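You operate a simulated robot arm through the tools that you are given. There is no shell and no other tool. Be economical: measure what you need, move in short steps, check, and stop when the job is done.

The job below is to be done with a simulated robot arm. You get a single attempt, and the scene is never put back.

Task
Wipe and shut the sugar meter, cap the open juice cup and put it back.
Fine: wipe with the grey cloth and put it back; the cup between cups 26 and 29. Set down upright: short cup.
Where things are to end (x, y in the base frame): short cup within 0.04 m of [0.81, 0.1].
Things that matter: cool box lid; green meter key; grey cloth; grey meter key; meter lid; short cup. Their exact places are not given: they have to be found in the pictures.

The check looks at the end state, three seconds after you hand in, the way a careful person would. Anything else that was tipped, shoved, dropped, spilled or broken makes it a failure. A push-on lid holds only when it is set on centred and level and pressed home; a screw cap is set on level and turned clockwise until tight. Flat cloth is picked up by pressing the open fingertips on it (5 to 10 N) and closing them slowly along it; thin cloth reads only 2 to 8 mm in the jaws.

Robot
A 6-joint arm with a fingered hand, hanging from a carriage that runs on a gantry, over the field with the corners [-2.195, -0.779], [0.405, -0.779], [0.405, 0.501], [-2.195, 0.501] (x, y) and turns from -331 to 356 degrees about z. Base frame: it is fixed where the carriage stands at the start and does not move with it; the origin is on the floor, on the carriage's upright axis, x ahead of it, y to its left, z up; the surface under the hand at the start is at about z = 0.88. Units: m, degrees, N and s.
With the tool pointing down near the work surface it reaches from about 0.1 to 0.64 m from the robot's upright axis, wherever it stands. Its first joint turns from -166.0 to 166.0 degrees. Places, roughly: cool box lid [0.9, -0.4, 1]; green meter key [0.6, 0.1, 0.9]; grey meter key [0.6, 0, 0.9]; meter lid [0.7, 0.2, 1]. Payload 4 kg.
Tool frame: the origin (TCP) lies between the finger pads and is the grasp point; the fingertips stand 0.03 m ahead of it; z points along the fingers, y is the line along which they close. The gripper opens to 0.104 m. The gripper's body begins 0.035 m behind the TCP. The gripper is a hand of 5 fingers: y runs from the thumb to the fingers, the wrist lies at [-0.015, -0.113, -0.19] in the tool frame, and closing takes about 1.5 s.
Orientation is told as [roll, pitch, yaw] about the base's x, y, z axes, in that order, counted from this pose: with the fingers straight down and the wrist toward the robot, the tool's x, y and z point along [0, 1, 0], [1, 0, 0] and [0, 0, -1] of the base frame.

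Tools
- The arm moves only by the tool nudge_tool. Its argument "targets" is a list of rows, each a list of 3 entries, a list of its own where there are three numbers: the shift along the tool's x, y, z in units of 40 mm (1.0 is 40 mm), then the turn, a rotation vector about the tool's x, y, z in units of 6 degrees (1.0 is 6 degrees), then the closure in counts, from 0 (fully open) to 255 (shut). In form: [[[tx, ty, tz], [ax, ay, az], grip], ...]. A call has 1 to 12 rows; each row shifts and turns the commanded pose from where the row before left it, along the tool's axes as they then stand. A call with a number of a shift or a turn outside -1 to 1 is refused whole. Rows are played at 5 a second. More than 0.05 m and 8.6 degrees between two rows, or a gripper value outside its range, and nothing of the call is played. Where a pose cannot be reached the arm comes as near as it can. A force on the tool above 40 N (or 10 N above the force at the start of the call, whichever is more), or a blocked arm, ends the call early, and 0.2 s more pass. The fingers move at their own pace (about 0.045 m/s each) and stop on an object; they squeeze with about 28 N. The grip force told is the motor's: it shows also when the fingers shut on nothing. Time passes only in rows, and 0.2 s behind the last, so rows that do not move let the fingers close. It gives the time, the measured TCP pose, the force on the tool (base axes), the opening and the grip force at its end, in the units of the frame above (readings bear some noise), with the torque about the TCP (base axes, N m) and any sound that the robot's microphone picked up.
- Cameras (640 x 400 px; columns grow to the right, rows downward): "scene" is now at [0.2629, -0.0004, 1.8136]; the picture's right is [-0.00, -1.00, 0.00], its down [-0.89, 0.00, -0.46] and it looks along [0.46, -0.00, -0.89] (base axes); focal length 267 px, centre (320, 200). "wrist" rides on the gripper at [0.06, -0.084, -0.12] in the tool frame; the picture's right is [-0.79, 0.29, -0.54], its down [-0.56, -0.71, 0.44] and it looks along [-0.26, 0.65, 0.72] (tool axes); focal length 234 px, centre (320, 200).
- capture(camera): a new picture of that camera. The clock stands still meanwhile.
- lift_body(by): slides the trunk up (or, below 0, down) by that many m; the arm and the scene camera ride with it, the base frame stays. It gives what a move gives, with no picture.
- roll_base(legs): drives the robot by 1 to 6 legs, each [ahead, left, turn to the left] in m, m and degrees, along the robot's own axes; the way and the turn of a leg run together, so that a leg with both is an arc; at most 1.5 m and 180 degrees a leg. The arm and the cameras ride along, it lands a little off, and it stops where it bumps. It keeps to its track: a leg is cut to what the track allows. It gives what a move gives.
- grasp_type(shape): the hand has 5 fingers and takes this shape, open, in about a second: jaw (thumb against the fingers, like two jaws); tri (thumb and two fingers); tip (a fingertip pinch); poke (one finger out to press); point (the index stretched); flat (the hand flat); cup (the hand cupped); fist (a fist). The gripper value then closes the fingers along that shape, each until it touches; the sizes above hold for jaw. It gives what a move gives, with no picture.
- head_to(pan, tilt): turns the head with the scene camera to pan (to the left, within 155 degrees either way) and tilt (down, from -29 to 69), counted from straight ahead of the robot. It gives what a move gives.
- probe_pixels(camera, pixels): for up to 12 pixels [column, row] of the newest picture of that camera ("zoom" is the newest enlarged one), the place [x, y, z] in the base frame of the surface seen there, good to about 0.003 m. The clock stands still meanwhile.
- enlarge(camera, box): a new picture of the part [left, top, right, bottom] of that camera's present view, enlarged. The clock stands still meanwhile.
- close_job(): hands the job in; it is judged then, once.

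Keep the steps short. Do not move on a guess: measure, check each grasp and each placing, and mend mistakes. In all there are 80 turns and 68 pictures (those below and enlarged ones count). Leave the gripper open and the arm clear of the work at the hand-in unless told otherwise, and finish with a single line.

The tools are called after "Request:" as a command line: name --argument value ..., lists and objects as JSON in quotes. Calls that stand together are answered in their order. nudge_tool: Moves the arm, as the interface text tells. Its arguments: {"type":"object","properties":{"targets":{"type":"array","items":{"type":"array"}}},"required":["targets"]} The other tools are called the same way: lift_body (by) slides the trunk up or down; grasp_type (shape) gives the hand a shape; roll_base (legs) drives the base; head_to (pan, tilt) turns the head that bears the scene camera; capture (camera) takes a picture; probe_pixels (camera, pixels) gives the place of the surface under pixels of a picture; enlarge (camera, box) takes an enlarged picture of a part of a camera's view; close_job () hands the job in.

At the start:

```text
time: 0.0
tool_pos: [0.6659, 0.014, 1.3201]
tool_rot: [0.0, 0.0, 0.0]
ft_force: [0.4, 0.1, 0.7]
torque: [0.0, -0.02, 0.02]
gripper_width: 0.1038
grip_force: 0.0
shape: jaw
trunk travel left (down, up): [-0.544, 0.054]
robot x, y, heading: [0.0026, 0.0003, -0.1]
head pan, tilt: [-0.3, 62.9]
```

scene: 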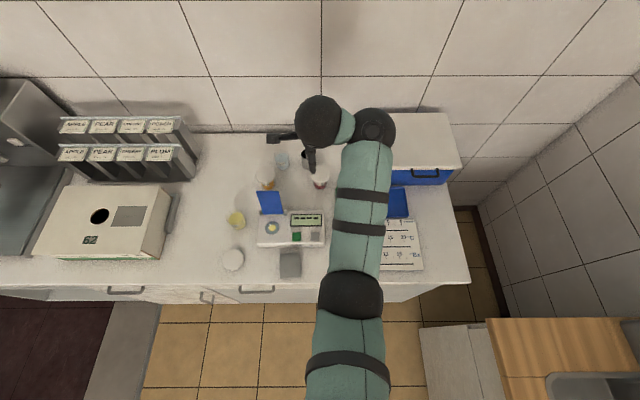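
wrist: 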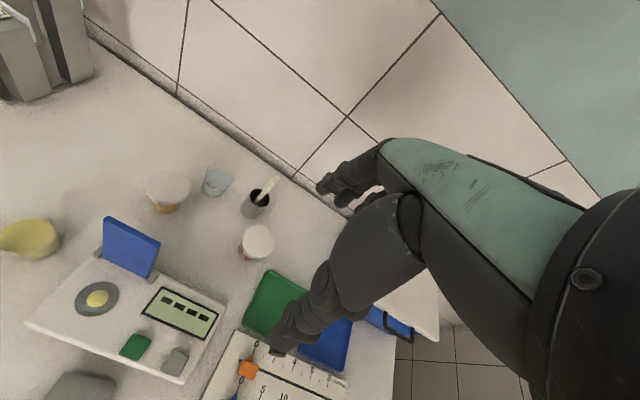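

I see the meter with its open blue lid near (270,203), a yellow-topped cup at (236,219), a pale round thing at (232,259) and a grey cloth at (290,263). I'll take closer views before anything moves.

Request:
enlarge --camera "scene" --box '[200, 130, 360, 290]'

Request:
enlarge --camera "scene" --box '[340, 120, 480, 280]'

```text
2.50 times, centred on (280, 210) of scene
```

zoom: 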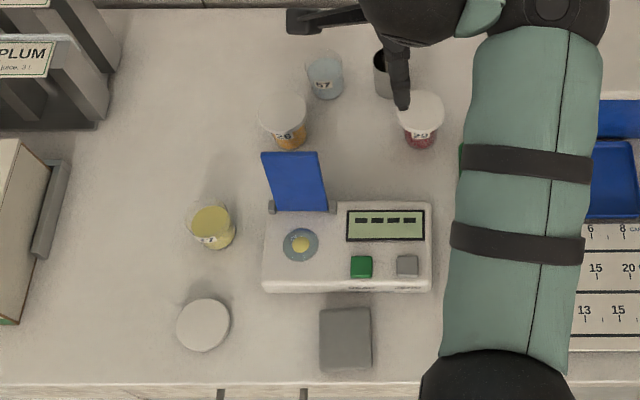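

```text
2.50 times, centred on (410, 200) of scene
```

zoom: 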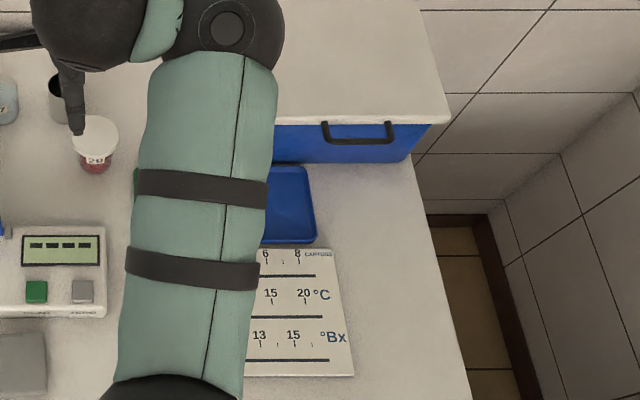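

Next I'll measure the key points in the scene picture: the loose lid, the cloth corners, the cup rim, the meter lid, the sample well, the meter top and cups 26 and 29.

Request:
probe_pixels --camera "scene" --pixels '[[233, 259], [281, 255], [299, 255], [300, 276], [281, 275], [236, 216], [258, 192], [278, 192], [263, 212], [282, 212], [272, 228], [320, 174]]'

Request:
probe_pixels --camera "scene" --pixels '[[265, 173], [283, 156], [260, 240], [323, 240], [296, 237], [315, 236], [222, 257], [243, 259], [233, 269], [236, 230], [226, 214], [246, 214]]'

Request:
enlarge --camera "scene" --box '[215, 195, 295, 275]'

```text
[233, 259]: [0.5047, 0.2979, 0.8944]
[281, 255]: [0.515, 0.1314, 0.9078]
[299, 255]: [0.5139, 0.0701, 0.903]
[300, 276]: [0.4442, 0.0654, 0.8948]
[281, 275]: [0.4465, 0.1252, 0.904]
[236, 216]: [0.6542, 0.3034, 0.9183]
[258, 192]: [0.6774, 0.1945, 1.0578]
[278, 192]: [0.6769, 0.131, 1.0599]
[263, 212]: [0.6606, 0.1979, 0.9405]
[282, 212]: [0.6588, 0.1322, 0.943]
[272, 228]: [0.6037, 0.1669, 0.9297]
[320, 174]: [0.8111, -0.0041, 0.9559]
```

```text
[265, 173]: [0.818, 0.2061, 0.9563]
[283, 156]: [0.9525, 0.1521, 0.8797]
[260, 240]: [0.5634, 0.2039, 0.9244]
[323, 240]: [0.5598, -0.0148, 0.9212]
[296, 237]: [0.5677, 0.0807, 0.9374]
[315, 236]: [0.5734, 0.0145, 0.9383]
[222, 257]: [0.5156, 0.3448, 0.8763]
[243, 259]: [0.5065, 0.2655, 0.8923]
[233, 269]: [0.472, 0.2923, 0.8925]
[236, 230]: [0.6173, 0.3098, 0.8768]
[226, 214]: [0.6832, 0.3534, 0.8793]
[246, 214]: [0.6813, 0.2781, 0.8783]
```

```text
5.00 times, centred on (255, 235) of scene
```

zoom: 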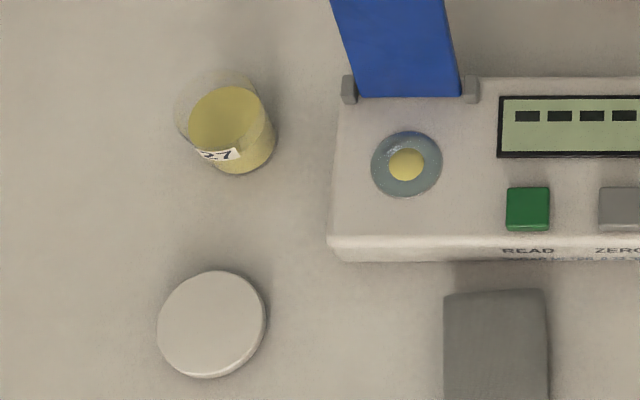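

What I measured:

| Thing | Position |
|---|---|
| Cup 27, open | about (0.655, 0.305) |
| Its lid | (0.503, 0.298), top at z 0.894 |
| Cloth | about (0.48, 0.098) |
| Sample spot | (0.604, 0.167, 0.93) |
| Cup 26 | (0.818, 0.206) |
| Cup 29 | (0.811, -0.004) |

I'll bring the hand high over the cloth to see it up close.

Request:
nudge_tool --targets '[[[0.42, -0.93, 0.9], [0, 0, 0], 0], [[0.42, -0.93, 0.9], [0, 0, 0], 0], [[0.42, -0.93, 0.9], [0, 0, 0], 0], [[0.42, -0.93, 0.9], [0, 0, 0], 0], [[0.42, -0.93, 0.9], [0, 0, 0], 0]]'

Request:
capture --camera "wrist"

Request:
capture --camera "scene"

```text
refused: row 1 steps farther than a row can; nothing moved
```

```text
62 pictures are left
```

wrist: 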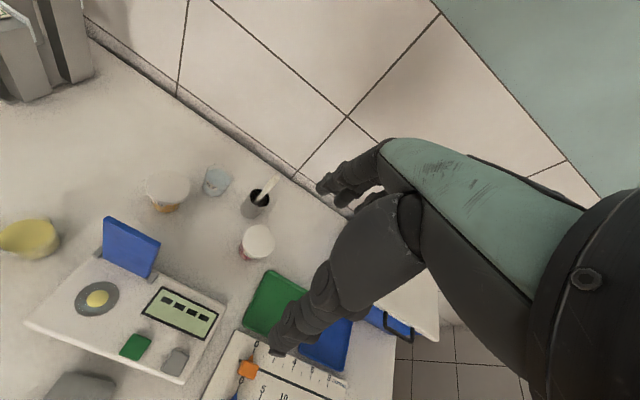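

```text
61 pictures are left
```

scene: 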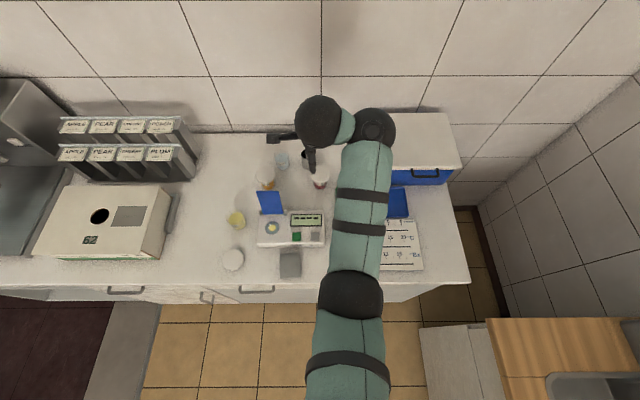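

The row was too long: a step's total shift must stay under 50 mm. I'll repeat the move in smaller rows.

Request:
nudge_tool --targets '[[[0.3, -0.665, 0.7], [0, 0, 0], 0], [[0.3, -0.665, 0.7], [0, 0, 0], 0], [[0.3, -0.665, 0.7], [0, 0, 0], 0], [[0.3, -0.665, 0.7], [0, 0, 0], 0], [[0.3, -0.665, 0.7], [0, 0, 0], 0], [[0.3, -0.665, 0.7], [0, 0, 0], 0], [[0.3, -0.665, 0.7], [0, 0, 0], 0]]'

Request:
capture --camera "wrist"

Request:
capture --camera "scene"

```text
time: 1.8
tool_pos: [0.518, 0.1334, 1.1579]
tool_rot: [-11.5, -1.9, 24.2]
ft_force: [0.3, -0.2, 0.0]
torque: [0.01, -0.02, 0.0]
gripper_width: 0.1037
grip_force: 0.1
shape: jaw
out of reach, approached as far as the arm can: row 1, 4, 5, 6
trunk travel left (down, up): [-0.544, 0.054]
robot x, y, heading: [0.0008, 0.0024, 0.2]
head pan, tilt: [-0.3, 62.9]
stopped in row 7: the arm was blocked; the commanded pose is now the measured one
```

```text
60 pictures are left
```

wrist: 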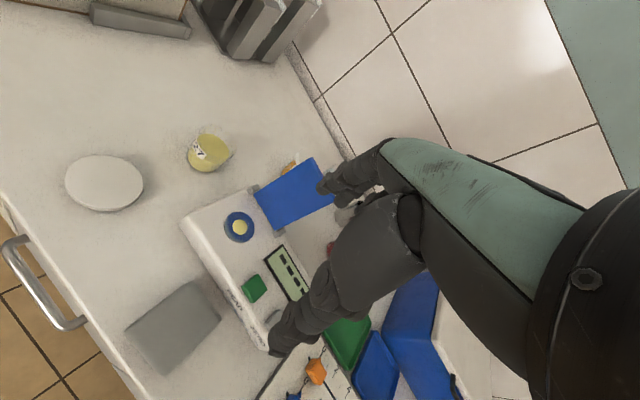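

```text
59 pictures are left
```

scene: 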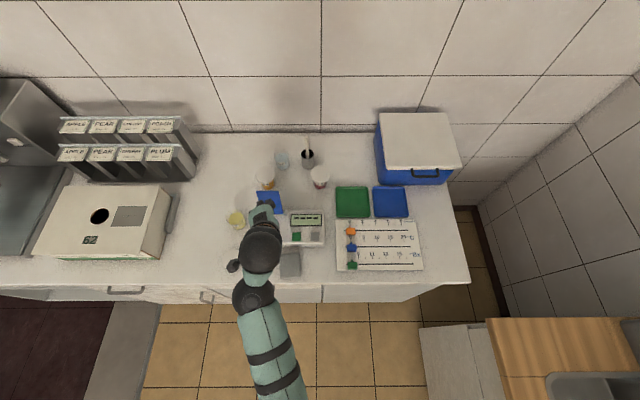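

The arm folded too close and the tool tilted to yaw 24°, roll -11°. I'll back the carriage off 0.15 m, then straighten the tool at a longer reach.

Request:
roll_base --legs '[[-0.15, 0.1, 0]]'

Request:
nudge_tool --targets '[[[0, 0.4, -0.7], [0, 0.96, 0], 0], [[0, 0.4, -0.7], [0, 0.96, 0], 0], [[0, 0.4, -0.5], [0.32, 0, 0], 0], [[0, 0.4, -0.5], [0, 0, 0.81], 0], [[0, 0.4, -0.5], [0, 0, 0.81], 0], [[0, 0.4, 0], [0, 0, 0.81], 0], [[0, 0.4, 0], [0, 0, 0.81], 0], [[0, 0.4, 0], [0, 0, 0.79], 0]]'

```text
time: 3.3
tool_pos: [0.374, 0.2326, 1.1597]
tool_rot: [-11.6, -2.1, 24.3]
ft_force: [-0.2, -0.4, -0.1]
torque: [-0.02, 0.0, 0.01]
gripper_width: 0.1041
grip_force: 0.1
shape: jaw
trunk travel left (down, up): [-0.544, 0.054]
robot x, y, heading: [-0.1462, 0.1012, 0.1]
head pan, tilt: [-0.3, 62.9]
```

```text
time: 5.1
tool_pos: [0.4518, 0.2417, 1.2627]
tool_rot: [0.0, 0.0, -0.1]
ft_force: [-0.2, -0.4, 0.0]
torque: [0.02, -0.03, 0.0]
gripper_width: 0.1037
grip_force: 0.1
shape: jaw
out of reach, approached as far as the arm can: row 1, 2, 3, 6, 7, 8
trunk travel left (down, up): [-0.544, 0.054]
robot x, y, heading: [-0.1461, 0.0961, 0.1]
head pan, tilt: [-0.3, 62.9]
```

The tool is straight again at (0.452, 0.242, 1.263). I'll lower the trunk 0.15 m so the arm works at a comfortable height over the counter, which is clear here.

Request:
lift_body --by -0.15

Request:
nudge_tool --targets '[[[-0.7, 0.1, 0], [0, 0, 0], 0], [[-0.7, 0.1, 0], [0, 0, 0], 0], [[-0.7, 0.1, 0], [0, 0, 0], 0], [[-0.7, 0.1, 0], [0, 0, 0], 0], [[-0.7, 0.1, 0], [0, 0, 0], 0]]'

Request:
capture --camera "wrist"

Request:
capture --camera "scene"

```text
time: 6.8
tool_pos: [0.4513, 0.2417, 1.1125]
tool_rot: [0.0, 0.0, 0.2]
ft_force: [-0.1, 0.4, 0.2]
torque: [-0.02, -0.04, -0.01]
gripper_width: 0.1038
grip_force: 0.0
shape: jaw
trunk travel left (down, up): [-0.394, 0.204]
robot x, y, heading: [-0.1459, 0.0984, 0.5]
head pan, tilt: [-0.3, 62.9]
```

```text
time: 8.0
tool_pos: [0.4733, 0.104, 1.1143]
tool_rot: [-0.1, -0.1, 0.0]
ft_force: [-0.2, -0.3, 0.0]
torque: [0.01, -0.01, 0.0]
gripper_width: 0.1038
grip_force: 0.1
shape: jaw
trunk travel left (down, up): [-0.394, 0.204]
robot x, y, heading: [-0.1435, 0.0935, 0.2]
head pan, tilt: [-0.3, 62.9]
```

```text
58 pictures are left
```

wrist: 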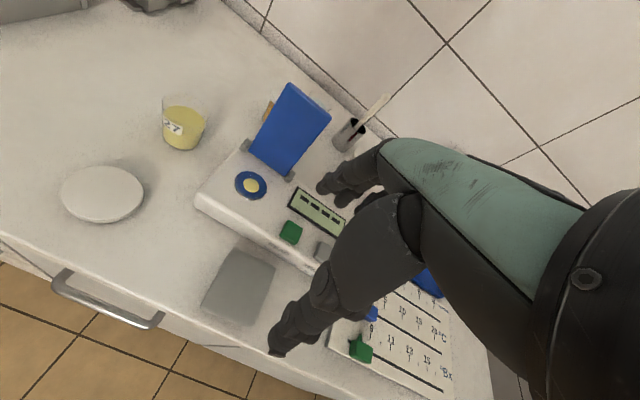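

```text
57 pictures are left
```

scene: 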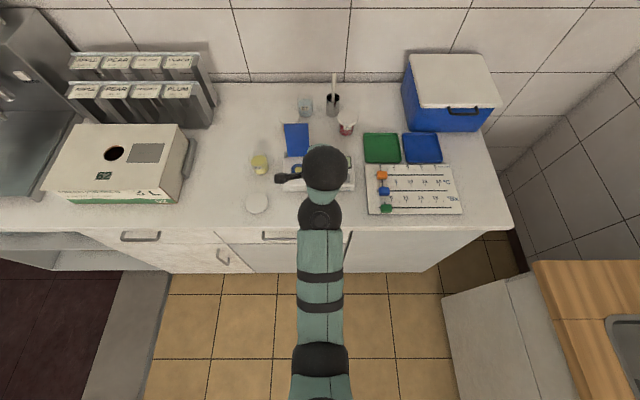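

The arm now works well at this height. The cloth lies at wrist pixels (205–275, 248–325), so I'll measure its shape, the meter body and the lids from here.

Request:
probe_pixels --camera "wrist" --pixels '[[237, 253], [269, 268], [210, 302], [243, 320], [240, 285], [198, 300], [275, 285], [250, 186], [203, 190], [230, 215], [290, 90], [325, 120]]'

Request:
enlarge --camera "wrist" --box '[190, 80, 350, 180]'

Request:
enlarge --camera "wrist" --box '[190, 230, 350, 330]'

```text
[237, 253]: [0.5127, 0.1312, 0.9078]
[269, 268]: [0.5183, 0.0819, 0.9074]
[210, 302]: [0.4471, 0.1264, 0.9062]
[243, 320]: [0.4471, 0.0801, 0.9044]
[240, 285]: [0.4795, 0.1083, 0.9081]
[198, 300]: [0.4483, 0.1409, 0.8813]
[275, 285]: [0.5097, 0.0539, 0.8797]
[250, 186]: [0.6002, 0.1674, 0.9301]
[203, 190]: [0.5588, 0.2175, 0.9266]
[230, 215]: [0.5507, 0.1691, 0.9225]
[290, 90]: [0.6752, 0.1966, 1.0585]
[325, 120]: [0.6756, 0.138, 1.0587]
```

```text
4.00 times, centred on (270, 130) of wrist
```

zoom: 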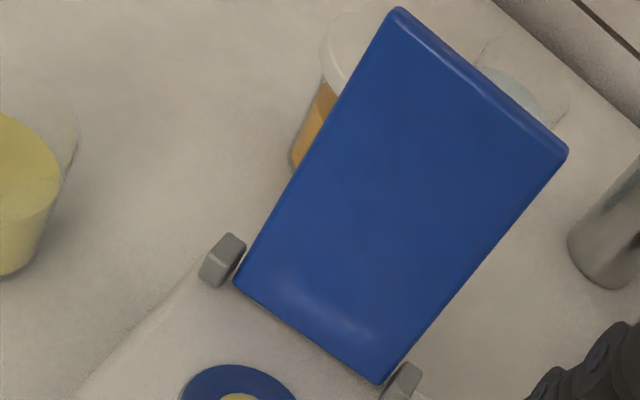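

```text
4.00 times, centred on (270, 280) of wrist
```

zoom: 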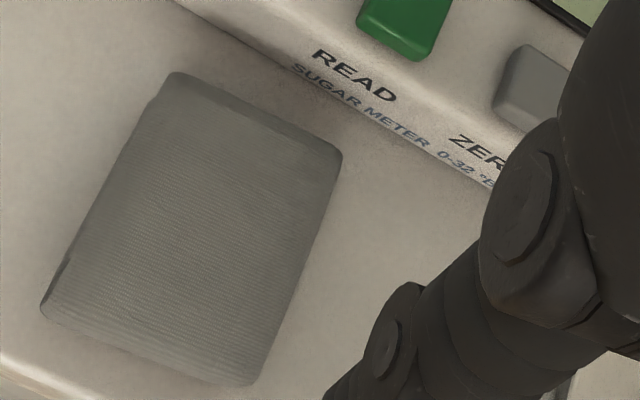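

The cloth is a folded pad spanning x 0.44–0.525 and y 0.073–0.134, with its top at z 0.907. I'll grip it across y, which keeps the fingers off the meter front and the blue lid. First I draw back and turn the hand 90° in free air.

Request:
nudge_tool --targets '[[[0, -0.7, 0], [0, 0, 0], 0], [[0, -0.7, 0], [0, 0, 0], 0], [[0, -0.7, 0], [0, 0, 0], 0], [[0, -0.7, 0], [0, 0, 0], 0], [[0, 0, 0], [0, 0, -1], 0], [[0, 0, 0], [0, 0, -1], 0], [[0, 0, 0], [0, 0, -1], 0], [[0, 0, 0], [0, 0, -1], 0], [[0, 0, 0], [0, 0, -1], 0], [[0, 0, 0], [0, 0, -1], 0], [[0, 0, 0], [0, 0, -1], 0], [[0, 0, 0], [0, 0, -1], 0]]'

Request:
nudge_tool --targets '[[[0, 0, 0], [0, 0, -1], 0], [[0, 0, 0], [0, 0, -1], 0], [[0, 0, 0], [0, 0, -1], 0], [[0, 0, 0], [0, 0, -1], 0], [[0, 0, 0], [0, 0, -1], 0], [[0, 0, 0], [0, 0, -1], 0], [[0, 0, 0], [0, 0, -1], 0]]'

```text
time: 9.8
tool_pos: [0.3613, 0.1026, 1.1157]
tool_rot: [0.7, -0.2, 19.1]
ft_force: [33.0, 18.1, 0.2]
torque: [-2.45, 4.45, -2.99]
gripper_width: 0.104
grip_force: 0.1
shape: jaw
trunk travel left (down, up): [-0.394, 0.204]
robot x, y, heading: [-0.1446, 0.0976, -0.1]
head pan, tilt: [-0.3, 62.9]
stopped in row 8: the force on the tool passed its limit at 241 N (the readings are from after the stop); the commanded pose is now the measured one
```

```text
time: 10.0
tool_pos: [0.3622, 0.1013, 1.1156]
tool_rot: [1.1, -0.4, 18.7]
ft_force: [25.9, 13.5, 1.0]
torque: [-1.89, 3.49, -2.3]
gripper_width: 0.104
grip_force: 0.1
shape: jaw
trunk travel left (down, up): [-0.394, 0.204]
robot x, y, heading: [-0.1465, 0.1012, 0.1]
head pan, tilt: [-0.3, 62.9]
stopped in row 1: the force on the tool passed its limit at 154 N (the readings are from after the stop); the commanded pose is now the measured one
```

A strong contact stopped the turn at 19°, although nothing on the counter is this high. I suspect the hand met its own arm, so I'll look.

Request:
capture --camera "scene"

Request:
capture --camera "wrist"

```text
54 pictures are left
```

scene: 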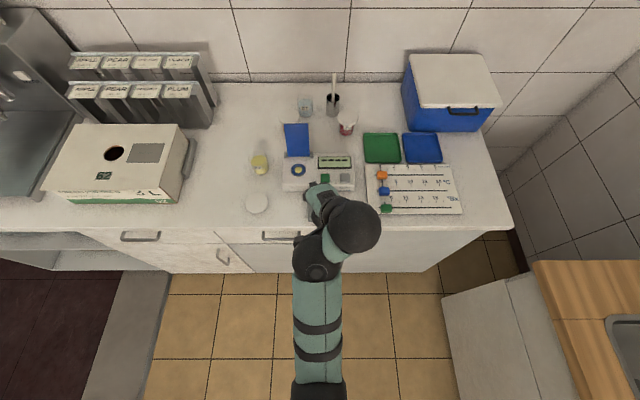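

```text
53 pictures are left
```

wrist: 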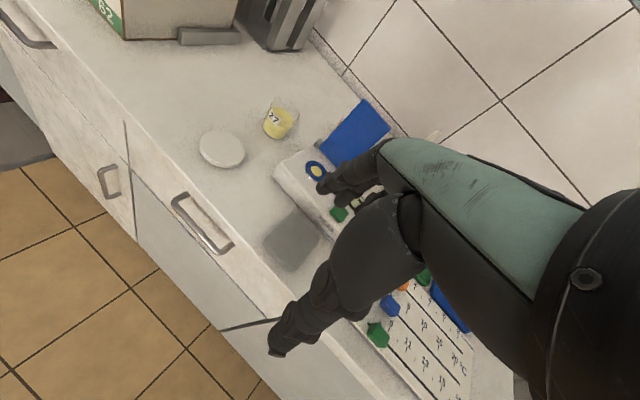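

The hand met its own folded arm. Turning the hand here isn't worthwhile, so I'll keep the default orientation (closing along x) with an 80 mm pad in the 104 mm opening. I'm turning back and moving forward again.

Request:
nudge_tool --targets '[[[0, 0.2, 0], [0, -0.18, 0], 0], [[0, 0.3, 0], [0.07, 0, 0.8], 0], [[0, 0.3, 0], [0, 0, 0.8], 0], [[0, 0.3, 0], [0, 0, 0.8], 0], [[0, 0.3, 0], [0, 0, 0.72], 0], [[0, 0.3, 0], [0, 0, 0], 0]]'

```text
time: 11.4
tool_pos: [0.43, 0.1156, 1.1172]
tool_rot: [0.0, 0.0, 0.3]
ft_force: [-0.1, 0.0, 0.6]
torque: [0.0, -0.02, 0.01]
gripper_width: 0.104
grip_force: 0.1
shape: jaw
trunk travel left (down, up): [-0.394, 0.204]
robot x, y, heading: [-0.1505, 0.0943, 0.2]
head pan, tilt: [-0.3, 62.9]
```

The tool is straight and free. I'll drive the carriage 0.10 m ahead so the cloth sits at mid reach, then trim over the cloth.

Request:
roll_base --legs '[[0.1, 0.0, 0]]'

Request:
nudge_tool --targets '[[[-0.1, -0.4, 0.7], [0, 0, 0], 0], [[-0.1, -0.4, 0.7], [0, 0, 0], 0], [[-0.1, -0.4, 0.7], [0, 0, 0], 0], [[0, 0, 0], [0, 0, 0], 0]]'

```text
time: 12.6
tool_pos: [0.5287, 0.1147, 1.1152]
tool_rot: [0.0, 0.0, 0.3]
ft_force: [-0.8, -0.4, -0.9]
torque: [-0.03, 0.01, 0.05]
gripper_width: 0.1037
grip_force: 0.1
shape: jaw
trunk travel left (down, up): [-0.394, 0.204]
robot x, y, heading: [-0.0415, 0.0974, -0.0]
head pan, tilt: [-0.3, 62.9]
```

```text
time: 13.6
tool_pos: [0.4823, 0.1018, 1.0363]
tool_rot: [-0.1, 0.0, 0.2]
ft_force: [-1.0, 0.3, 0.0]
torque: [0.01, 0.0, 0.03]
gripper_width: 0.1039
grip_force: 0.0
shape: jaw
out of reach, approached as far as the arm can: row 3
trunk travel left (down, up): [-0.394, 0.204]
robot x, y, heading: [-0.0457, 0.0972, 0.3]
head pan, tilt: [-0.3, 62.9]
```

I'm over the cloth at (0.482, 0.102, 1.036). A wrist picture will show the clearance between pad and meter front.

Request:
capture --camera "wrist"

Request:
capture --camera "scene"

```text
52 pictures are left
```

wrist: 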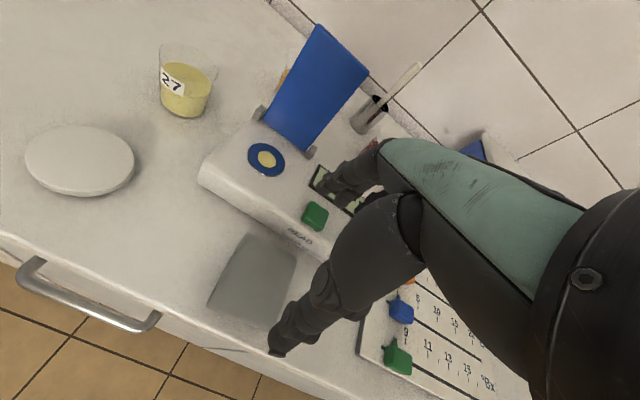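

```text
51 pictures are left
```

scene: 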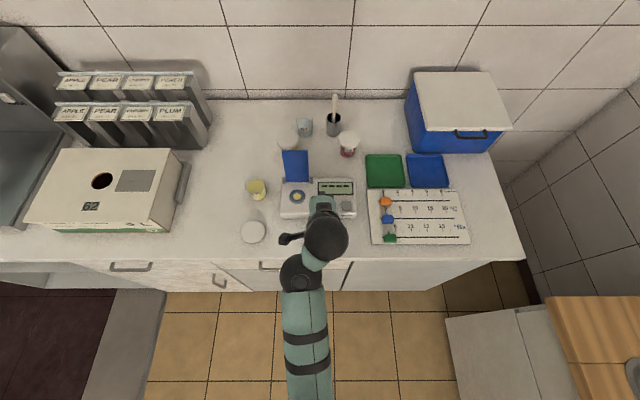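

Request:
enlarge --camera "wrist" --box '[195, 200, 355, 300]'

Request:
probe_pixels --camera "zoom" --pixels '[[212, 148], [300, 170], [380, 195], [240, 120], [300, 130], [395, 150], [220, 110], [420, 250]]'

```text
4.00 times, centred on (275, 250) of wrist
```

zoom: 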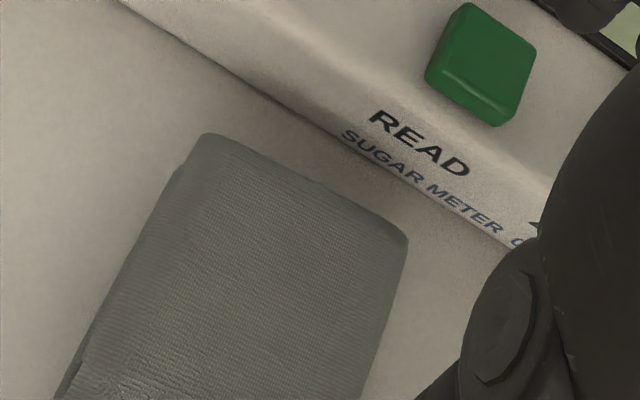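

```text
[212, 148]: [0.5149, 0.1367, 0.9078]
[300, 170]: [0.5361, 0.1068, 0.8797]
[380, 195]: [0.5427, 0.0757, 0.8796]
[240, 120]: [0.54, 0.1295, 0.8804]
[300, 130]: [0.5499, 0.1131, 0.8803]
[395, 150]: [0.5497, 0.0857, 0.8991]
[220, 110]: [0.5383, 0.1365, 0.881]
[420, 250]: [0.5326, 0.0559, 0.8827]
```

The pad spans x 0.443–0.521, and the meter front is at x ≈ 0.55. I'll narrow the jaws to about 96 mm and go down with the pad centred, stopping 10 mm above the table.

Request:
nudge_tool --targets '[[[0.08, 0, 0.5], [0, 0, 0], 20], [[0, 0, 0.5], [0, 0, 0], 20], [[0, 0, 0.5], [0, 0, 0], 20], [[0, 0, 0.0], [0, 0, 0], 20]]'

Request:
enlarge --camera "wrist" --box '[180, 160, 400, 370]'

```text
time: 14.6
tool_pos: [0.4824, 0.105, 0.9758]
tool_rot: [0.1, 0.0, 0.3]
ft_force: [-0.8, -0.2, 0.0]
torque: [-0.02, 0.01, 0.02]
gripper_width: 0.0961
grip_force: 0.0
shape: jaw
out of reach, approached as far as the arm can: row 1
trunk travel left (down, up): [-0.394, 0.204]
robot x, y, heading: [-0.0446, 0.0971, -0.1]
head pan, tilt: [-0.3, 62.9]
```

```text
1.90 times, centred on (290, 265) of wrist
```

zoom: 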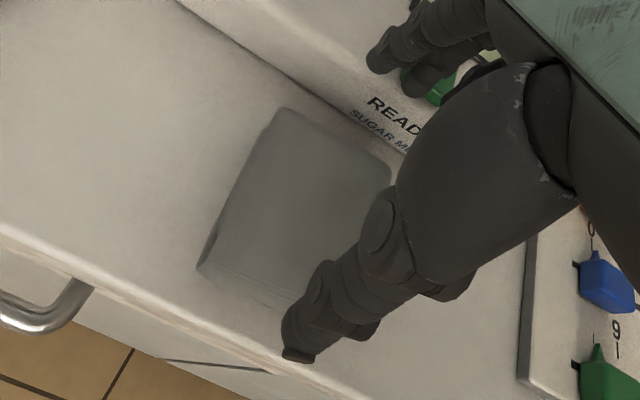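

The pad sits between thumb and fingers. I'm going down to z ≈ 0.918.

Request:
nudge_tool --targets '[[[0, -0.02, 0.4], [0, 0, 0], 20], [[0, 0, 0.4], [0, 0, 0], 20], [[0, 0, 0.4], [0, 0, 0], 20], [[0, 0, 0.25], [0, 0, 0], 20], [[0, 0, 0.0], [0, 0, 0], 20]]'

Request:
capture --camera "wrist"

```text
time: 15.8
tool_pos: [0.481, 0.1063, 0.9178]
tool_rot: [0.0, 0.1, 0.3]
ft_force: [-4.4, 0.7, 1.4]
torque: [0.01, -0.17, -0.02]
gripper_width: 0.0955
grip_force: 0.0
shape: jaw
trunk travel left (down, up): [-0.394, 0.204]
robot x, y, heading: [-0.0448, 0.0935, 0.2]
head pan, tilt: [-0.3, 62.9]
```

```text
48 pictures are left
```

wrist: 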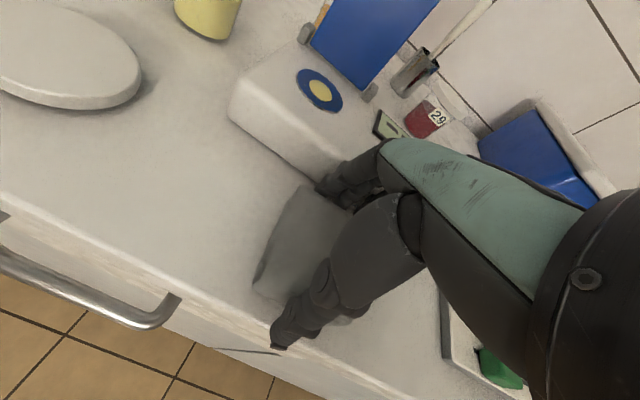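

There's a light -4 N in x, so the fingers are just touching the meter front. Closing moves them away from it onto the pad.

Request:
nudge_tool --targets '[[[0, -0.03, 0], [0, 0, 0], 40], [[0, 0, 0], [0, 0, 0], 60], [[0, 0, 0], [0, 0, 0], 90], [[0, 0, 0], [0, 0, 0], 120], [[0, 0, 0], [0, 0, 0], 120], [[0, 0, 0], [0, 0, 0], 120], [[0, 0, 0], [0, 0, 0], 120]]'

```text
time: 17.4
tool_pos: [0.481, 0.1062, 0.9192]
tool_rot: [0.0, -0.1, 0.3]
ft_force: [0.8, 0.3, 0.6]
torque: [0.04, 0.03, 0.0]
gripper_width: 0.0669
grip_force: 28.0
shape: jaw
trunk travel left (down, up): [-0.394, 0.204]
robot x, y, heading: [-0.0453, 0.0968, 0.0]
head pan, tilt: [-0.3, 62.9]
```

The pad is held at 67 mm and 28 N. I'm lifting it 80 mm to check.

Request:
nudge_tool --targets '[[[0, 0, -0.5], [0, 0, 0], 120], [[0, 0, -0.5], [0, 0, 0], 120], [[0, 0, -0.5], [0, 0, 0], 120], [[0, 0, -0.5], [0, 0, 0], 120], [[0, 0, 0], [0, 0, 0], 120]]'

Request:
capture --camera "wrist"

Request:
enlarge --camera "scene" --box '[230, 130, 390, 280]'

```text
time: 18.6
tool_pos: [0.4835, 0.1071, 1.0017]
tool_rot: [0.0, 0.0, 0.3]
ft_force: [0.3, 0.0, -0.6]
torque: [-0.04, -0.01, -0.03]
gripper_width: 0.0666
grip_force: 28.3
shape: jaw
trunk travel left (down, up): [-0.394, 0.204]
robot x, y, heading: [-0.0484, 0.0954, 0.1]
head pan, tilt: [-0.3, 62.9]
```

```text
47 pictures are left
```

wrist: 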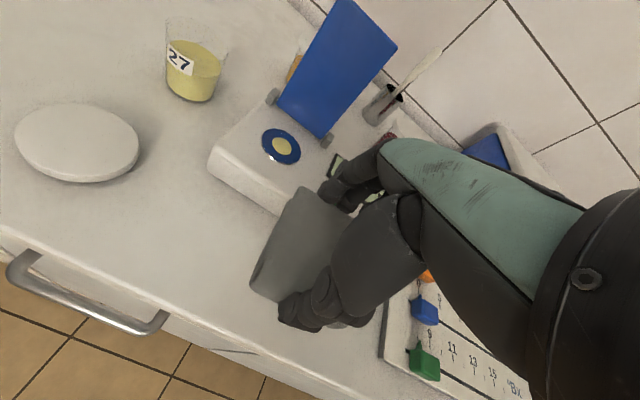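

```text
2.67 times, centred on (310, 205) of scene
```

zoom: 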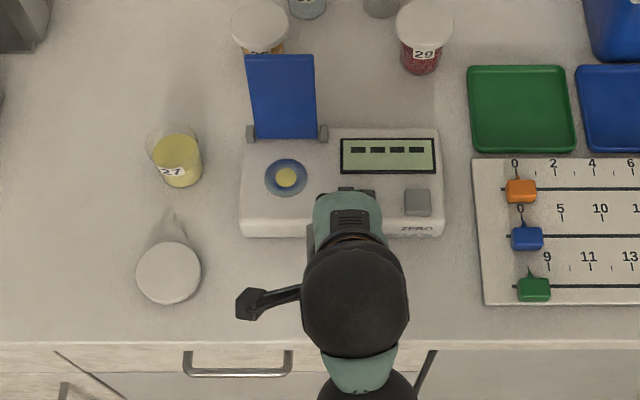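

The pad hangs level, with its bottom about 40 mm below the TCP. I'll bring the carriage 0.06 m ahead and 0.05 m left for reach; the pad stays 24 mm above the keys.

Request:
roll_base --legs '[[0.06, 0.05, 0]]'

```text
time: 19.6
tool_pos: [0.5425, 0.1567, 1.0011]
tool_rot: [0.1, 0.0, 0.1]
ft_force: [0.1, 0.7, -0.5]
torque: [0.0, 0.01, 0.02]
gripper_width: 0.0668
grip_force: 27.7
shape: jaw
trunk travel left (down, up): [-0.394, 0.204]
robot x, y, heading: [0.0117, 0.1485, 0.1]
head pan, tilt: [-0.3, 62.9]
```

Now above the sample: I'll move to x 0.595, y 0.167, then come down towards z 0.975, watching the force.

Request:
nudge_tool --targets '[[[0.1, 0.45, 0], [0, 0, 0], 120], [[0.1, 0.45, 0], [0, 0, 0], 120], [[0.06, 0.4, 0], [0, 0, 0], 120], [[0, 0, 0.3], [0, 0, 0], 120], [[0, 0, 0.3], [0, 0, 0], 120], [[0, 0, 0], [0, 0, 0], 120]]'

Request:
capture --camera "wrist"

Request:
enlarge --camera "scene" --box '[230, 130, 390, 280]'

```text
time: 21.0
tool_pos: [0.5921, 0.1673, 0.9764]
tool_rot: [0.0, 0.2, 0.2]
ft_force: [-0.2, 0.1, 0.0]
torque: [0.01, 0.0, 0.0]
gripper_width: 0.0668
grip_force: 28.3
shape: jaw
trunk travel left (down, up): [-0.394, 0.204]
robot x, y, heading: [0.0157, 0.1477, 0.1]
head pan, tilt: [-0.3, 62.9]
```

```text
45 pictures are left
```

wrist: 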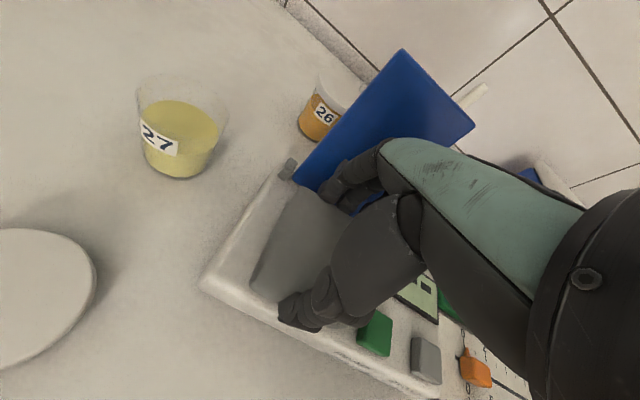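

```text
2.67 times, centred on (310, 205) of scene
```

zoom: 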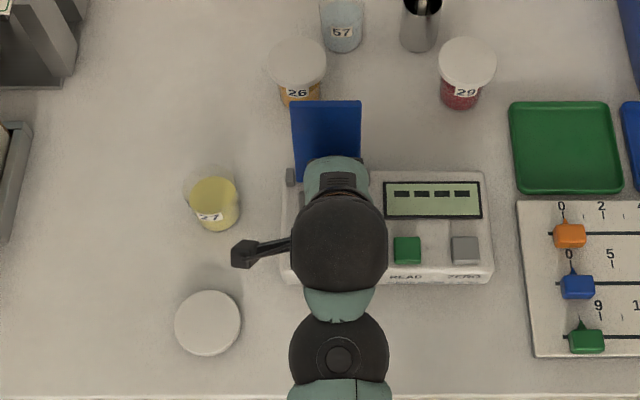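

The pad is above the sample with no contact. I'll lower 8 mm gently.

Request:
nudge_tool --targets '[[[0, 0, 0.1], [0, 0, 0], 120], [[0, 0, 0.1], [0, 0, 0], 120], [[0, 0, 0], [0, 0, 0], 120]]'

```text
time: 21.8
tool_pos: [0.5927, 0.168, 0.9689]
tool_rot: [-0.1, 0.2, 0.2]
ft_force: [-1.0, -0.1, -0.2]
torque: [0.02, 0.02, -0.02]
gripper_width: 0.067
grip_force: 28.3
shape: jaw
trunk travel left (down, up): [-0.394, 0.204]
robot x, y, heading: [0.014, 0.1453, 0.1]
head pan, tilt: [-0.3, 62.9]
```

Request:
nudge_tool --targets '[[[0, 0, 0.06], [0, 0, 0], 120], [[0, 0, 0.06], [0, 0, 0], 120], [[0, 0, 0], [0, 0, 0], 120]]'

```text
time: 22.6
tool_pos: [0.5939, 0.1683, 0.9647]
tool_rot: [0.0, 0.0, 0.2]
ft_force: [-0.6, 0.5, 6.0]
torque: [0.01, 0.14, -0.01]
gripper_width: 0.0667
grip_force: 27.9
shape: jaw
trunk travel left (down, up): [-0.394, 0.204]
robot x, y, heading: [0.0114, 0.1502, 0.2]
head pan, tilt: [-0.3, 62.9]
```

Contact reads 6 N. Now I'll wipe with short y strokes and small x shifts, keeping clear of the hinge and the green key.

Request:
nudge_tool --targets '[[[0.4, 0, 0], [0, 0, 0], 120], [[-0.4, 0, 0], [0, 0, 0], 120], [[-0.4, 0, 0], [0, 0, 0], 120], [[0.4, 0.15, 0], [0, 0, 0], 120], [[0.4, 0, 0], [0, 0, 0], 120], [[-0.4, 0, 0], [0, 0, 0], 120], [[-0.4, 0, 0], [0, 0, 0], 120], [[0.4, -0.35, 0], [0, 0, 0], 120], [[0.4, 0, 0], [0, 0, 0], 120], [[-0.4, 0, 0], [0, 0, 0], 120], [[-0.4, 0, 0], [0, 0, 0], 120], [[0.4, 0.2, 0], [0, 0, 0], 120]]'

Request:
nudge_tool --targets '[[[0.4, 0, 0], [0, 0, 0], 120], [[-0.4, 0, 0], [0, 0, 0], 120], [[-0.4, 0.1, 0], [0, 0, 0], 120], [[0.4, 0, 0], [0, 0, 0], 120], [[0.4, 0, 0], [0, 0, 0], 120], [[-0.4, -0.2, 0], [0, 0, 0], 120], [[0, 0, 0], [0, 0, 0], 120], [[0, -0.3, -0.5], [0, 0, 0], 120], [[0, -0.8, -0.5], [0, 0, 0], 120], [[0, -0.9, -0.2], [0, 0, 0], 120], [[0, -0.9, 0], [0, 0, 0], 120], [[0, 0, 0], [0, 0, 0], 120]]'

Request:
capture --camera "wrist"

Request:
enlarge --camera "scene" --box '[230, 130, 390, 280]'

```text
time: 25.2
tool_pos: [0.5932, 0.1673, 0.9635]
tool_rot: [0.0, 0.1, 0.2]
ft_force: [0.7, -0.1, 1.1]
torque: [0.03, 0.03, -0.01]
gripper_width: 0.0663
grip_force: 27.6
shape: jaw
trunk travel left (down, up): [-0.394, 0.204]
robot x, y, heading: [0.0147, 0.1466, -0.1]
head pan, tilt: [-0.3, 62.9]
```

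```text
time: 27.8
tool_pos: [0.4737, 0.1633, 1.0151]
tool_rot: [0.0, 0.1, 0.3]
ft_force: [0.0, 0.2, -0.8]
torque: [0.01, 0.01, 0.01]
gripper_width: 0.0665
grip_force: 27.7
shape: jaw
trunk travel left (down, up): [-0.394, 0.204]
robot x, y, heading: [0.0127, 0.1472, -0.1]
head pan, tilt: [-0.3, 62.9]
```

```text
43 pictures are left
```

wrist: 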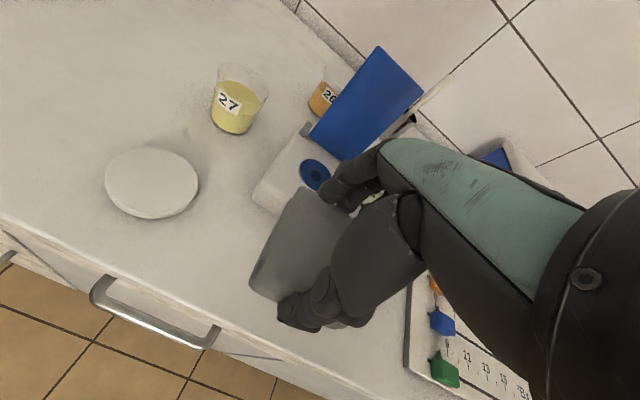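

```text
2.67 times, centred on (310, 205) of scene
```

zoom: 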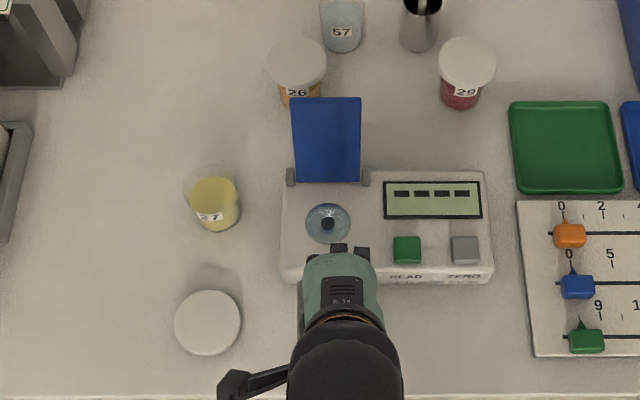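

The yellow drop is gone and the well is clean. Now I'll take the cloth back over its place at (0.479, 0.106) and down.

Request:
nudge_tool --targets '[[[-0.5, 0, 0], [0, 0, 0], 120], [[-0.5, 0.1, 0], [0, 0, 0], 120], [[-0.43, 0.05, 0], [0, 0, 0], 120], [[0, 0, 0.7], [0, 0, 0], 120], [[0, 0, 0.7], [0, 0, 0], 120], [[0, 0, 0.6], [0, 0, 0], 120], [[0, 0, 0.2], [0, 0, 0], 120], [[0, 0, 0], [0, 0, 0], 120]]'

```text
time: 29.6
tool_pos: [0.4594, 0.1293, 1.0083]
tool_rot: [-0.1, 0.2, 0.1]
ft_force: [-0.2, -1.1, -0.3]
torque: [-0.02, -0.01, -0.01]
gripper_width: 0.0664
grip_force: 27.7
shape: jaw
out of reach, approached as far as the arm can: row 1, 2, 4, 5, 6, 7
trunk travel left (down, up): [-0.394, 0.204]
robot x, y, heading: [0.0131, 0.1463, 0.2]
head pan, tilt: [-0.3, 62.9]
```

That's too close for the arm, so I'll move the carriage back 0.07 m and right 0.04 m.

Request:
roll_base --legs '[[-0.07, -0.04, 0]]'

Request:
nudge_tool --targets '[[[0.1, 0.4, -0.2], [0, 0, 0], 120], [[0, 0.4, 0], [0, 0, 0], 120], [[0, 0.4, 0], [0, 0, 0], 120], [[0, 0, 0], [0, 0, 0], 120]]'

```text
time: 30.7
tool_pos: [0.3892, 0.0873, 1.0068]
tool_rot: [-0.1, 0.2, 0.2]
ft_force: [-0.8, -0.4, -0.1]
torque: [0.01, -0.02, 0.02]
gripper_width: 0.0661
grip_force: 28.2
shape: jaw
trunk travel left (down, up): [-0.394, 0.204]
robot x, y, heading: [-0.061, 0.1076, 0.2]
head pan, tilt: [-0.3, 62.9]
```

```text
time: 31.7
tool_pos: [0.4278, 0.0928, 1.0191]
tool_rot: [-0.1, 0.4, 0.2]
ft_force: [-0.6, 0.4, 0.2]
torque: [0.03, 0.02, 0.01]
gripper_width: 0.0661
grip_force: 28.0
shape: jaw
out of reach, approached as far as the arm can: row 3
trunk travel left (down, up): [-0.394, 0.204]
robot x, y, heading: [-0.058, 0.1042, 0.2]
head pan, tilt: [-0.3, 62.9]
```

Request:
nudge_tool --targets '[[[0.15, 0.5, 0], [0, 0, 0], 120], [[0.15, 0.4, 0], [0, 0, 0], 120], [[0, 0.3, 0], [0, 0, 0], 120], [[0, 0, 0], [0, 0, 0], 120]]'

```text
time: 32.7
tool_pos: [0.4659, 0.1087, 1.0299]
tool_rot: [-0.7, -0.5, -0.3]
ft_force: [-0.5, -0.1, -1.0]
torque: [-0.01, -0.02, 0.01]
gripper_width: 0.0662
grip_force: 28.5
shape: jaw
out of reach, approached as far as the arm can: row 1, 2, 3
trunk travel left (down, up): [-0.394, 0.204]
robot x, y, heading: [-0.0563, 0.1068, 0.1]
head pan, tilt: [-0.3, 62.9]
```

Request:
nudge_tool --targets '[[[0, 0.35, 0.2], [-0.08, 0.1, 0], 120], [[0, 0, 0.4], [0, 0, 0], 120], [[0, 0, 0.4], [0, 0, 0], 120], [[0, 0, 0], [0, 0, 0], 120]]'

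```text
time: 33.7
tool_pos: [0.4777, 0.1101, 0.982]
tool_rot: [0.5, -0.4, 0.1]
ft_force: [0.4, 0.4, 0.1]
torque: [-0.01, 0.0, 0.01]
gripper_width: 0.0661
grip_force: 27.5
shape: jaw
out of reach, approached as far as the arm can: row 1
trunk travel left (down, up): [-0.394, 0.204]
robot x, y, heading: [-0.0562, 0.1068, -0.0]
head pan, tilt: [-0.3, 62.9]
```

Back in reach at (0.478, 0.110, 0.982). I'll level the tool and lower the pad to the table.

Request:
nudge_tool --targets '[[[-0.1, 0.03, 0.4], [0.07, -0.08, 0], 120], [[0, 0, 0.4], [0, 0, 0], 120], [[0, 0, 0.4], [0, 0, 0], 120], [[0, 0, 0.25], [0, 0, 0], 120], [[0, 0, 0.1], [0, 0, 0], 120], [[0, 0, 0], [0, 0, 0], 120]]'

```text
time: 35.1
tool_pos: [0.4806, 0.1071, 0.9175]
tool_rot: [-0.1, 0.1, 0.2]
ft_force: [-2.5, 0.2, 6.1]
torque: [0.01, 0.13, -0.02]
gripper_width: 0.0659
grip_force: 27.8
shape: jaw
trunk travel left (down, up): [-0.394, 0.204]
robot x, y, heading: [-0.0547, 0.105, -0.2]
head pan, tilt: [-0.3, 62.9]
```

The pad is on the table at 6 N, in its old place. I'll open to about 93 mm so the fingers stay off the meter, then rise.

Request:
nudge_tool --targets '[[[0, 0, -0.1], [0, 0, 0], 60], [[0, 0, 0], [0, 0, 0], 28], [[0, 0, 0], [0, 0, 0], 28], [[0, 0, 0], [0, 0, 0], 28], [[0, 0, -0.3], [0, 0, 0], 28], [[0, 0, -0.5], [0, 0, 0], 28], [[0, 0, -0.6], [0, 0, 0], 28], [[0, 0, -0.6], [0, 0, 0], 28], [[0, 0, 0], [0, 0, 0], 28]]'

Request:
capture --camera "wrist"

```text
time: 37.1
tool_pos: [0.4789, 0.107, 1.0025]
tool_rot: [0.1, 0.1, 0.2]
ft_force: [0.5, 0.0, 0.1]
torque: [0.02, -0.01, 0.05]
gripper_width: 0.0922
grip_force: 0.0
shape: jaw
trunk travel left (down, up): [-0.394, 0.204]
robot x, y, heading: [-0.0573, 0.1067, 0.1]
head pan, tilt: [-0.3, 62.9]
```

```text
41 pictures are left
```

wrist: 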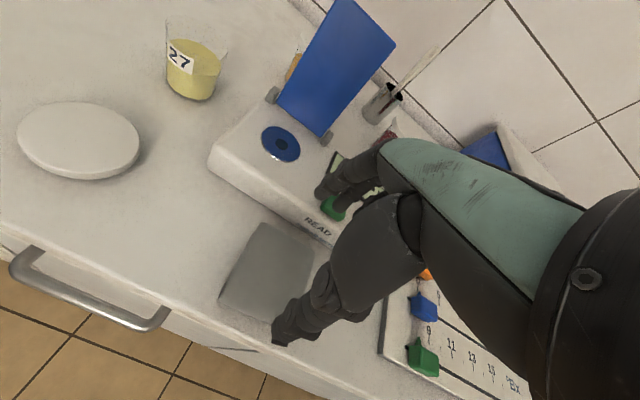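

The cloth is back flat in its spot. Next is the meter lid. I'll raise the trunk 0.12 m, close the fingers, and move carriage and hand over the lid so the fingertips can go down behind it.

Request:
lift_body --by 0.12

Request:
roll_base --legs '[[0.17, 0.057, 0]]'

Request:
nudge_tool --targets '[[[0, 0.5, 0], [0, 0, 0], 255], [[0, 0.5, 0], [0, 0, 0], 255], [[0, 0.5, 0], [0, 0, 0], 255], [[0, 0.5, 0], [0, 0, 0], 255], [[0, 0, 0], [0, 0, 0], 255], [[0, 0, 0], [0, 0, 0], 255], [[0, 0, 0], [0, 0, 0], 255], [[0, 0, 0], [0, 0, 0], 255]]'

Request:
capture --camera "wrist"

Request:
capture --camera "scene"

```text
time: 38.6
tool_pos: [0.4797, 0.1046, 1.122]
tool_rot: [0.0, 0.2, 0.2]
ft_force: [-0.3, -1.2, 0.4]
torque: [-0.03, -0.02, -0.01]
gripper_width: 0.0922
grip_force: 0.1
shape: jaw
trunk travel left (down, up): [-0.514, 0.084]
robot x, y, heading: [-0.0574, 0.1069, -0.1]
head pan, tilt: [-0.3, 62.9]
```

```text
time: 40.1
tool_pos: [0.6434, 0.1611, 1.1219]
tool_rot: [0.0, 0.2, 0.4]
ft_force: [0.9, 0.7, 0.1]
torque: [0.0, 0.0, 0.0]
gripper_width: 0.0926
grip_force: 0.0
shape: jaw
trunk travel left (down, up): [-0.514, 0.084]
robot x, y, heading: [0.106, 0.1635, 0.2]
head pan, tilt: [-0.3, 62.9]
```

```text
time: 41.9
tool_pos: [0.7252, 0.1632, 1.1215]
tool_rot: [0.0, 0.2, 0.3]
ft_force: [-0.4, 1.0, 0.2]
torque: [0.04, 0.01, 0.0]
gripper_width: 0.0
grip_force: 27.6
shape: jaw
trunk travel left (down, up): [-0.514, 0.084]
robot x, y, heading: [0.1067, 0.1599, 0.1]
head pan, tilt: [-0.3, 62.9]
```

```text
40 pictures are left
```

wrist: 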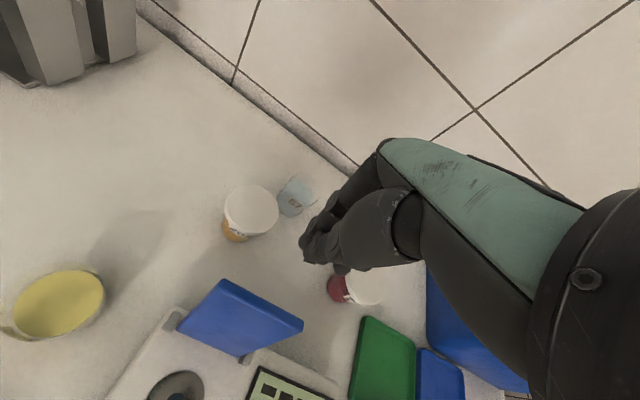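

```text
39 pictures are left
```

scene: 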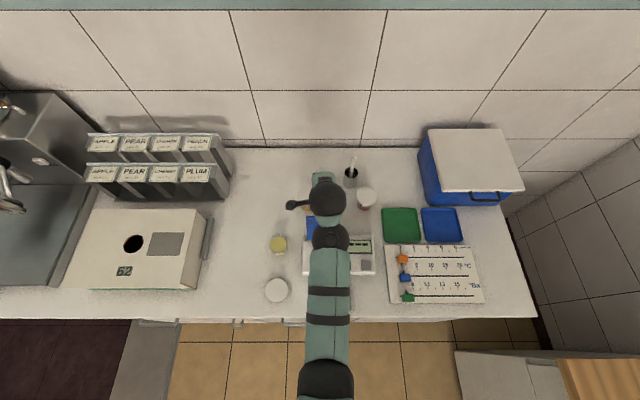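

The closed fingers are at x 0.725, behind the lid's top edge at x ≈ 0.68, z 1.058. I'm going down 64 mm, then pulling slowly towards -x against the lid's back.

Request:
nudge_tool --targets '[[[0, 0, 0.5], [0, 0, 0], 255], [[0, 0, 0.5], [0, 0, 0], 255], [[0, 0, 0.6], [0, 0, 0], 255], [[0, 0, 0], [0, 0, 0], 255]]'

Request:
nudge_tool --targets '[[[0, -0.3, 0], [0, 0, 0], 255], [[0, -0.3, 0], [0, 0, 0], 255], [[0, -0.3, 0], [0, 0, 0], 255], [[0, -0.3, 0], [0, 0, 0], 255], [[0, -0.3, 0], [0, 0, 0], 255], [[0, 0, 0], [0, 0, 0], 255]]'

Request:
capture --camera "wrist"

```text
time: 42.9
tool_pos: [0.7246, 0.1629, 1.0578]
tool_rot: [0.1, 0.2, 0.3]
ft_force: [0.1, 0.2, 0.1]
torque: [0.03, -0.02, 0.03]
gripper_width: 0.0001
grip_force: 27.3
shape: jaw
trunk travel left (down, up): [-0.514, 0.084]
robot x, y, heading: [0.1065, 0.1621, 0.2]
head pan, tilt: [-0.3, 62.9]
```

```text
time: 44.3
tool_pos: [0.6633, 0.1619, 1.0582]
tool_rot: [0.0, 0.2, 0.3]
ft_force: [0.1, 0.1, 0.0]
torque: [-0.03, 0.0, 0.0]
gripper_width: 0.0
grip_force: 28.1
shape: jaw
trunk travel left (down, up): [-0.514, 0.084]
robot x, y, heading: [0.1085, 0.1655, 0.1]
head pan, tilt: [-0.3, 62.9]
```

```text
38 pictures are left
```

wrist: 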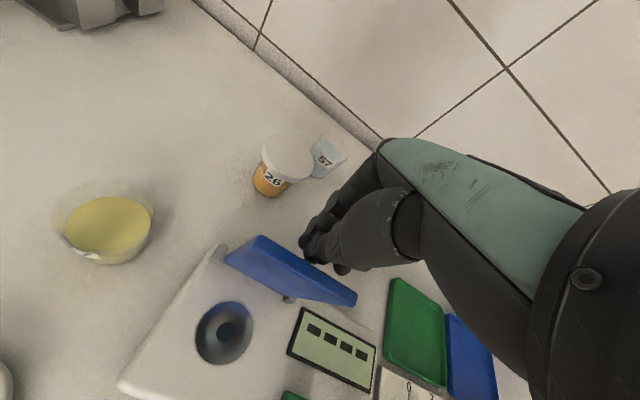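

The lid is following, now a little past upright. I'll go on pulling towards -x and then downward.

Request:
nudge_tool --targets '[[[0, -0.3, 0], [0, 0, 0], 255], [[0, -0.3, 0], [0, 0, 0], 255], [[0, -0.3, 0], [0, 0, 0], 255], [[0, -0.3, 0.1], [0, 0, 0], 255], [[0, 0, 0], [0, 0, 0], 255]]'

Request:
capture --camera "wrist"

```text
time: 45.5
tool_pos: [0.6145, 0.162, 1.0542]
tool_rot: [-0.1, 0.1, 0.3]
ft_force: [0.0, 0.1, -0.2]
torque: [0.01, 0.0, 0.0]
gripper_width: 0.0001
grip_force: 28.0
shape: jaw
trunk travel left (down, up): [-0.514, 0.084]
robot x, y, heading: [0.1103, 0.1592, 0.0]
head pan, tilt: [-0.3, 62.9]
```

```text
37 pictures are left
```

wrist: 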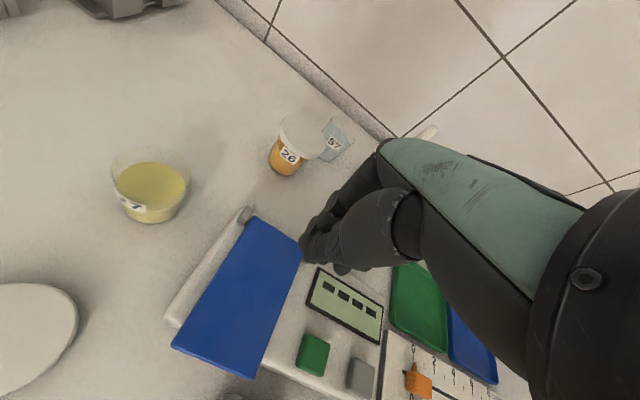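

The lid seems to have gone down by itself. I'll measure its top to see whether it's fully flat.

Request:
probe_pixels --camera "wrist" --pixels '[[185, 342], [238, 362], [255, 230], [285, 250], [215, 300], [185, 305]]'

Request:
enlarge --camera "wrist" --box '[150, 200, 350, 400]'

```text
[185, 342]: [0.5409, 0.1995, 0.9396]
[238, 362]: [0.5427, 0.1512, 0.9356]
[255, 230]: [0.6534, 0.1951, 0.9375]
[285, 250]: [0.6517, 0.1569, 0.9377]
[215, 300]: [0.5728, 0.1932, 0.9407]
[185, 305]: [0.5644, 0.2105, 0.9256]
```

```text
2.00 times, centred on (250, 300) of wrist
```

zoom: 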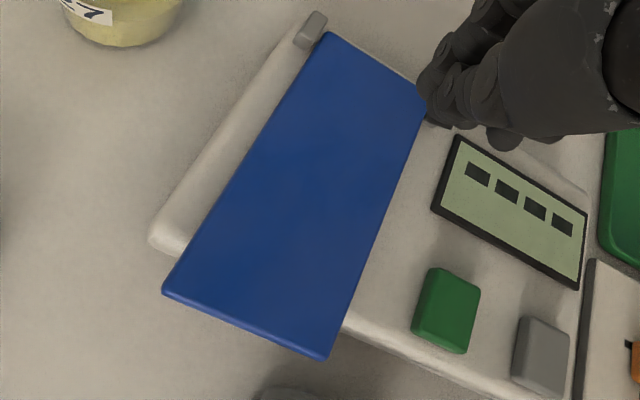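

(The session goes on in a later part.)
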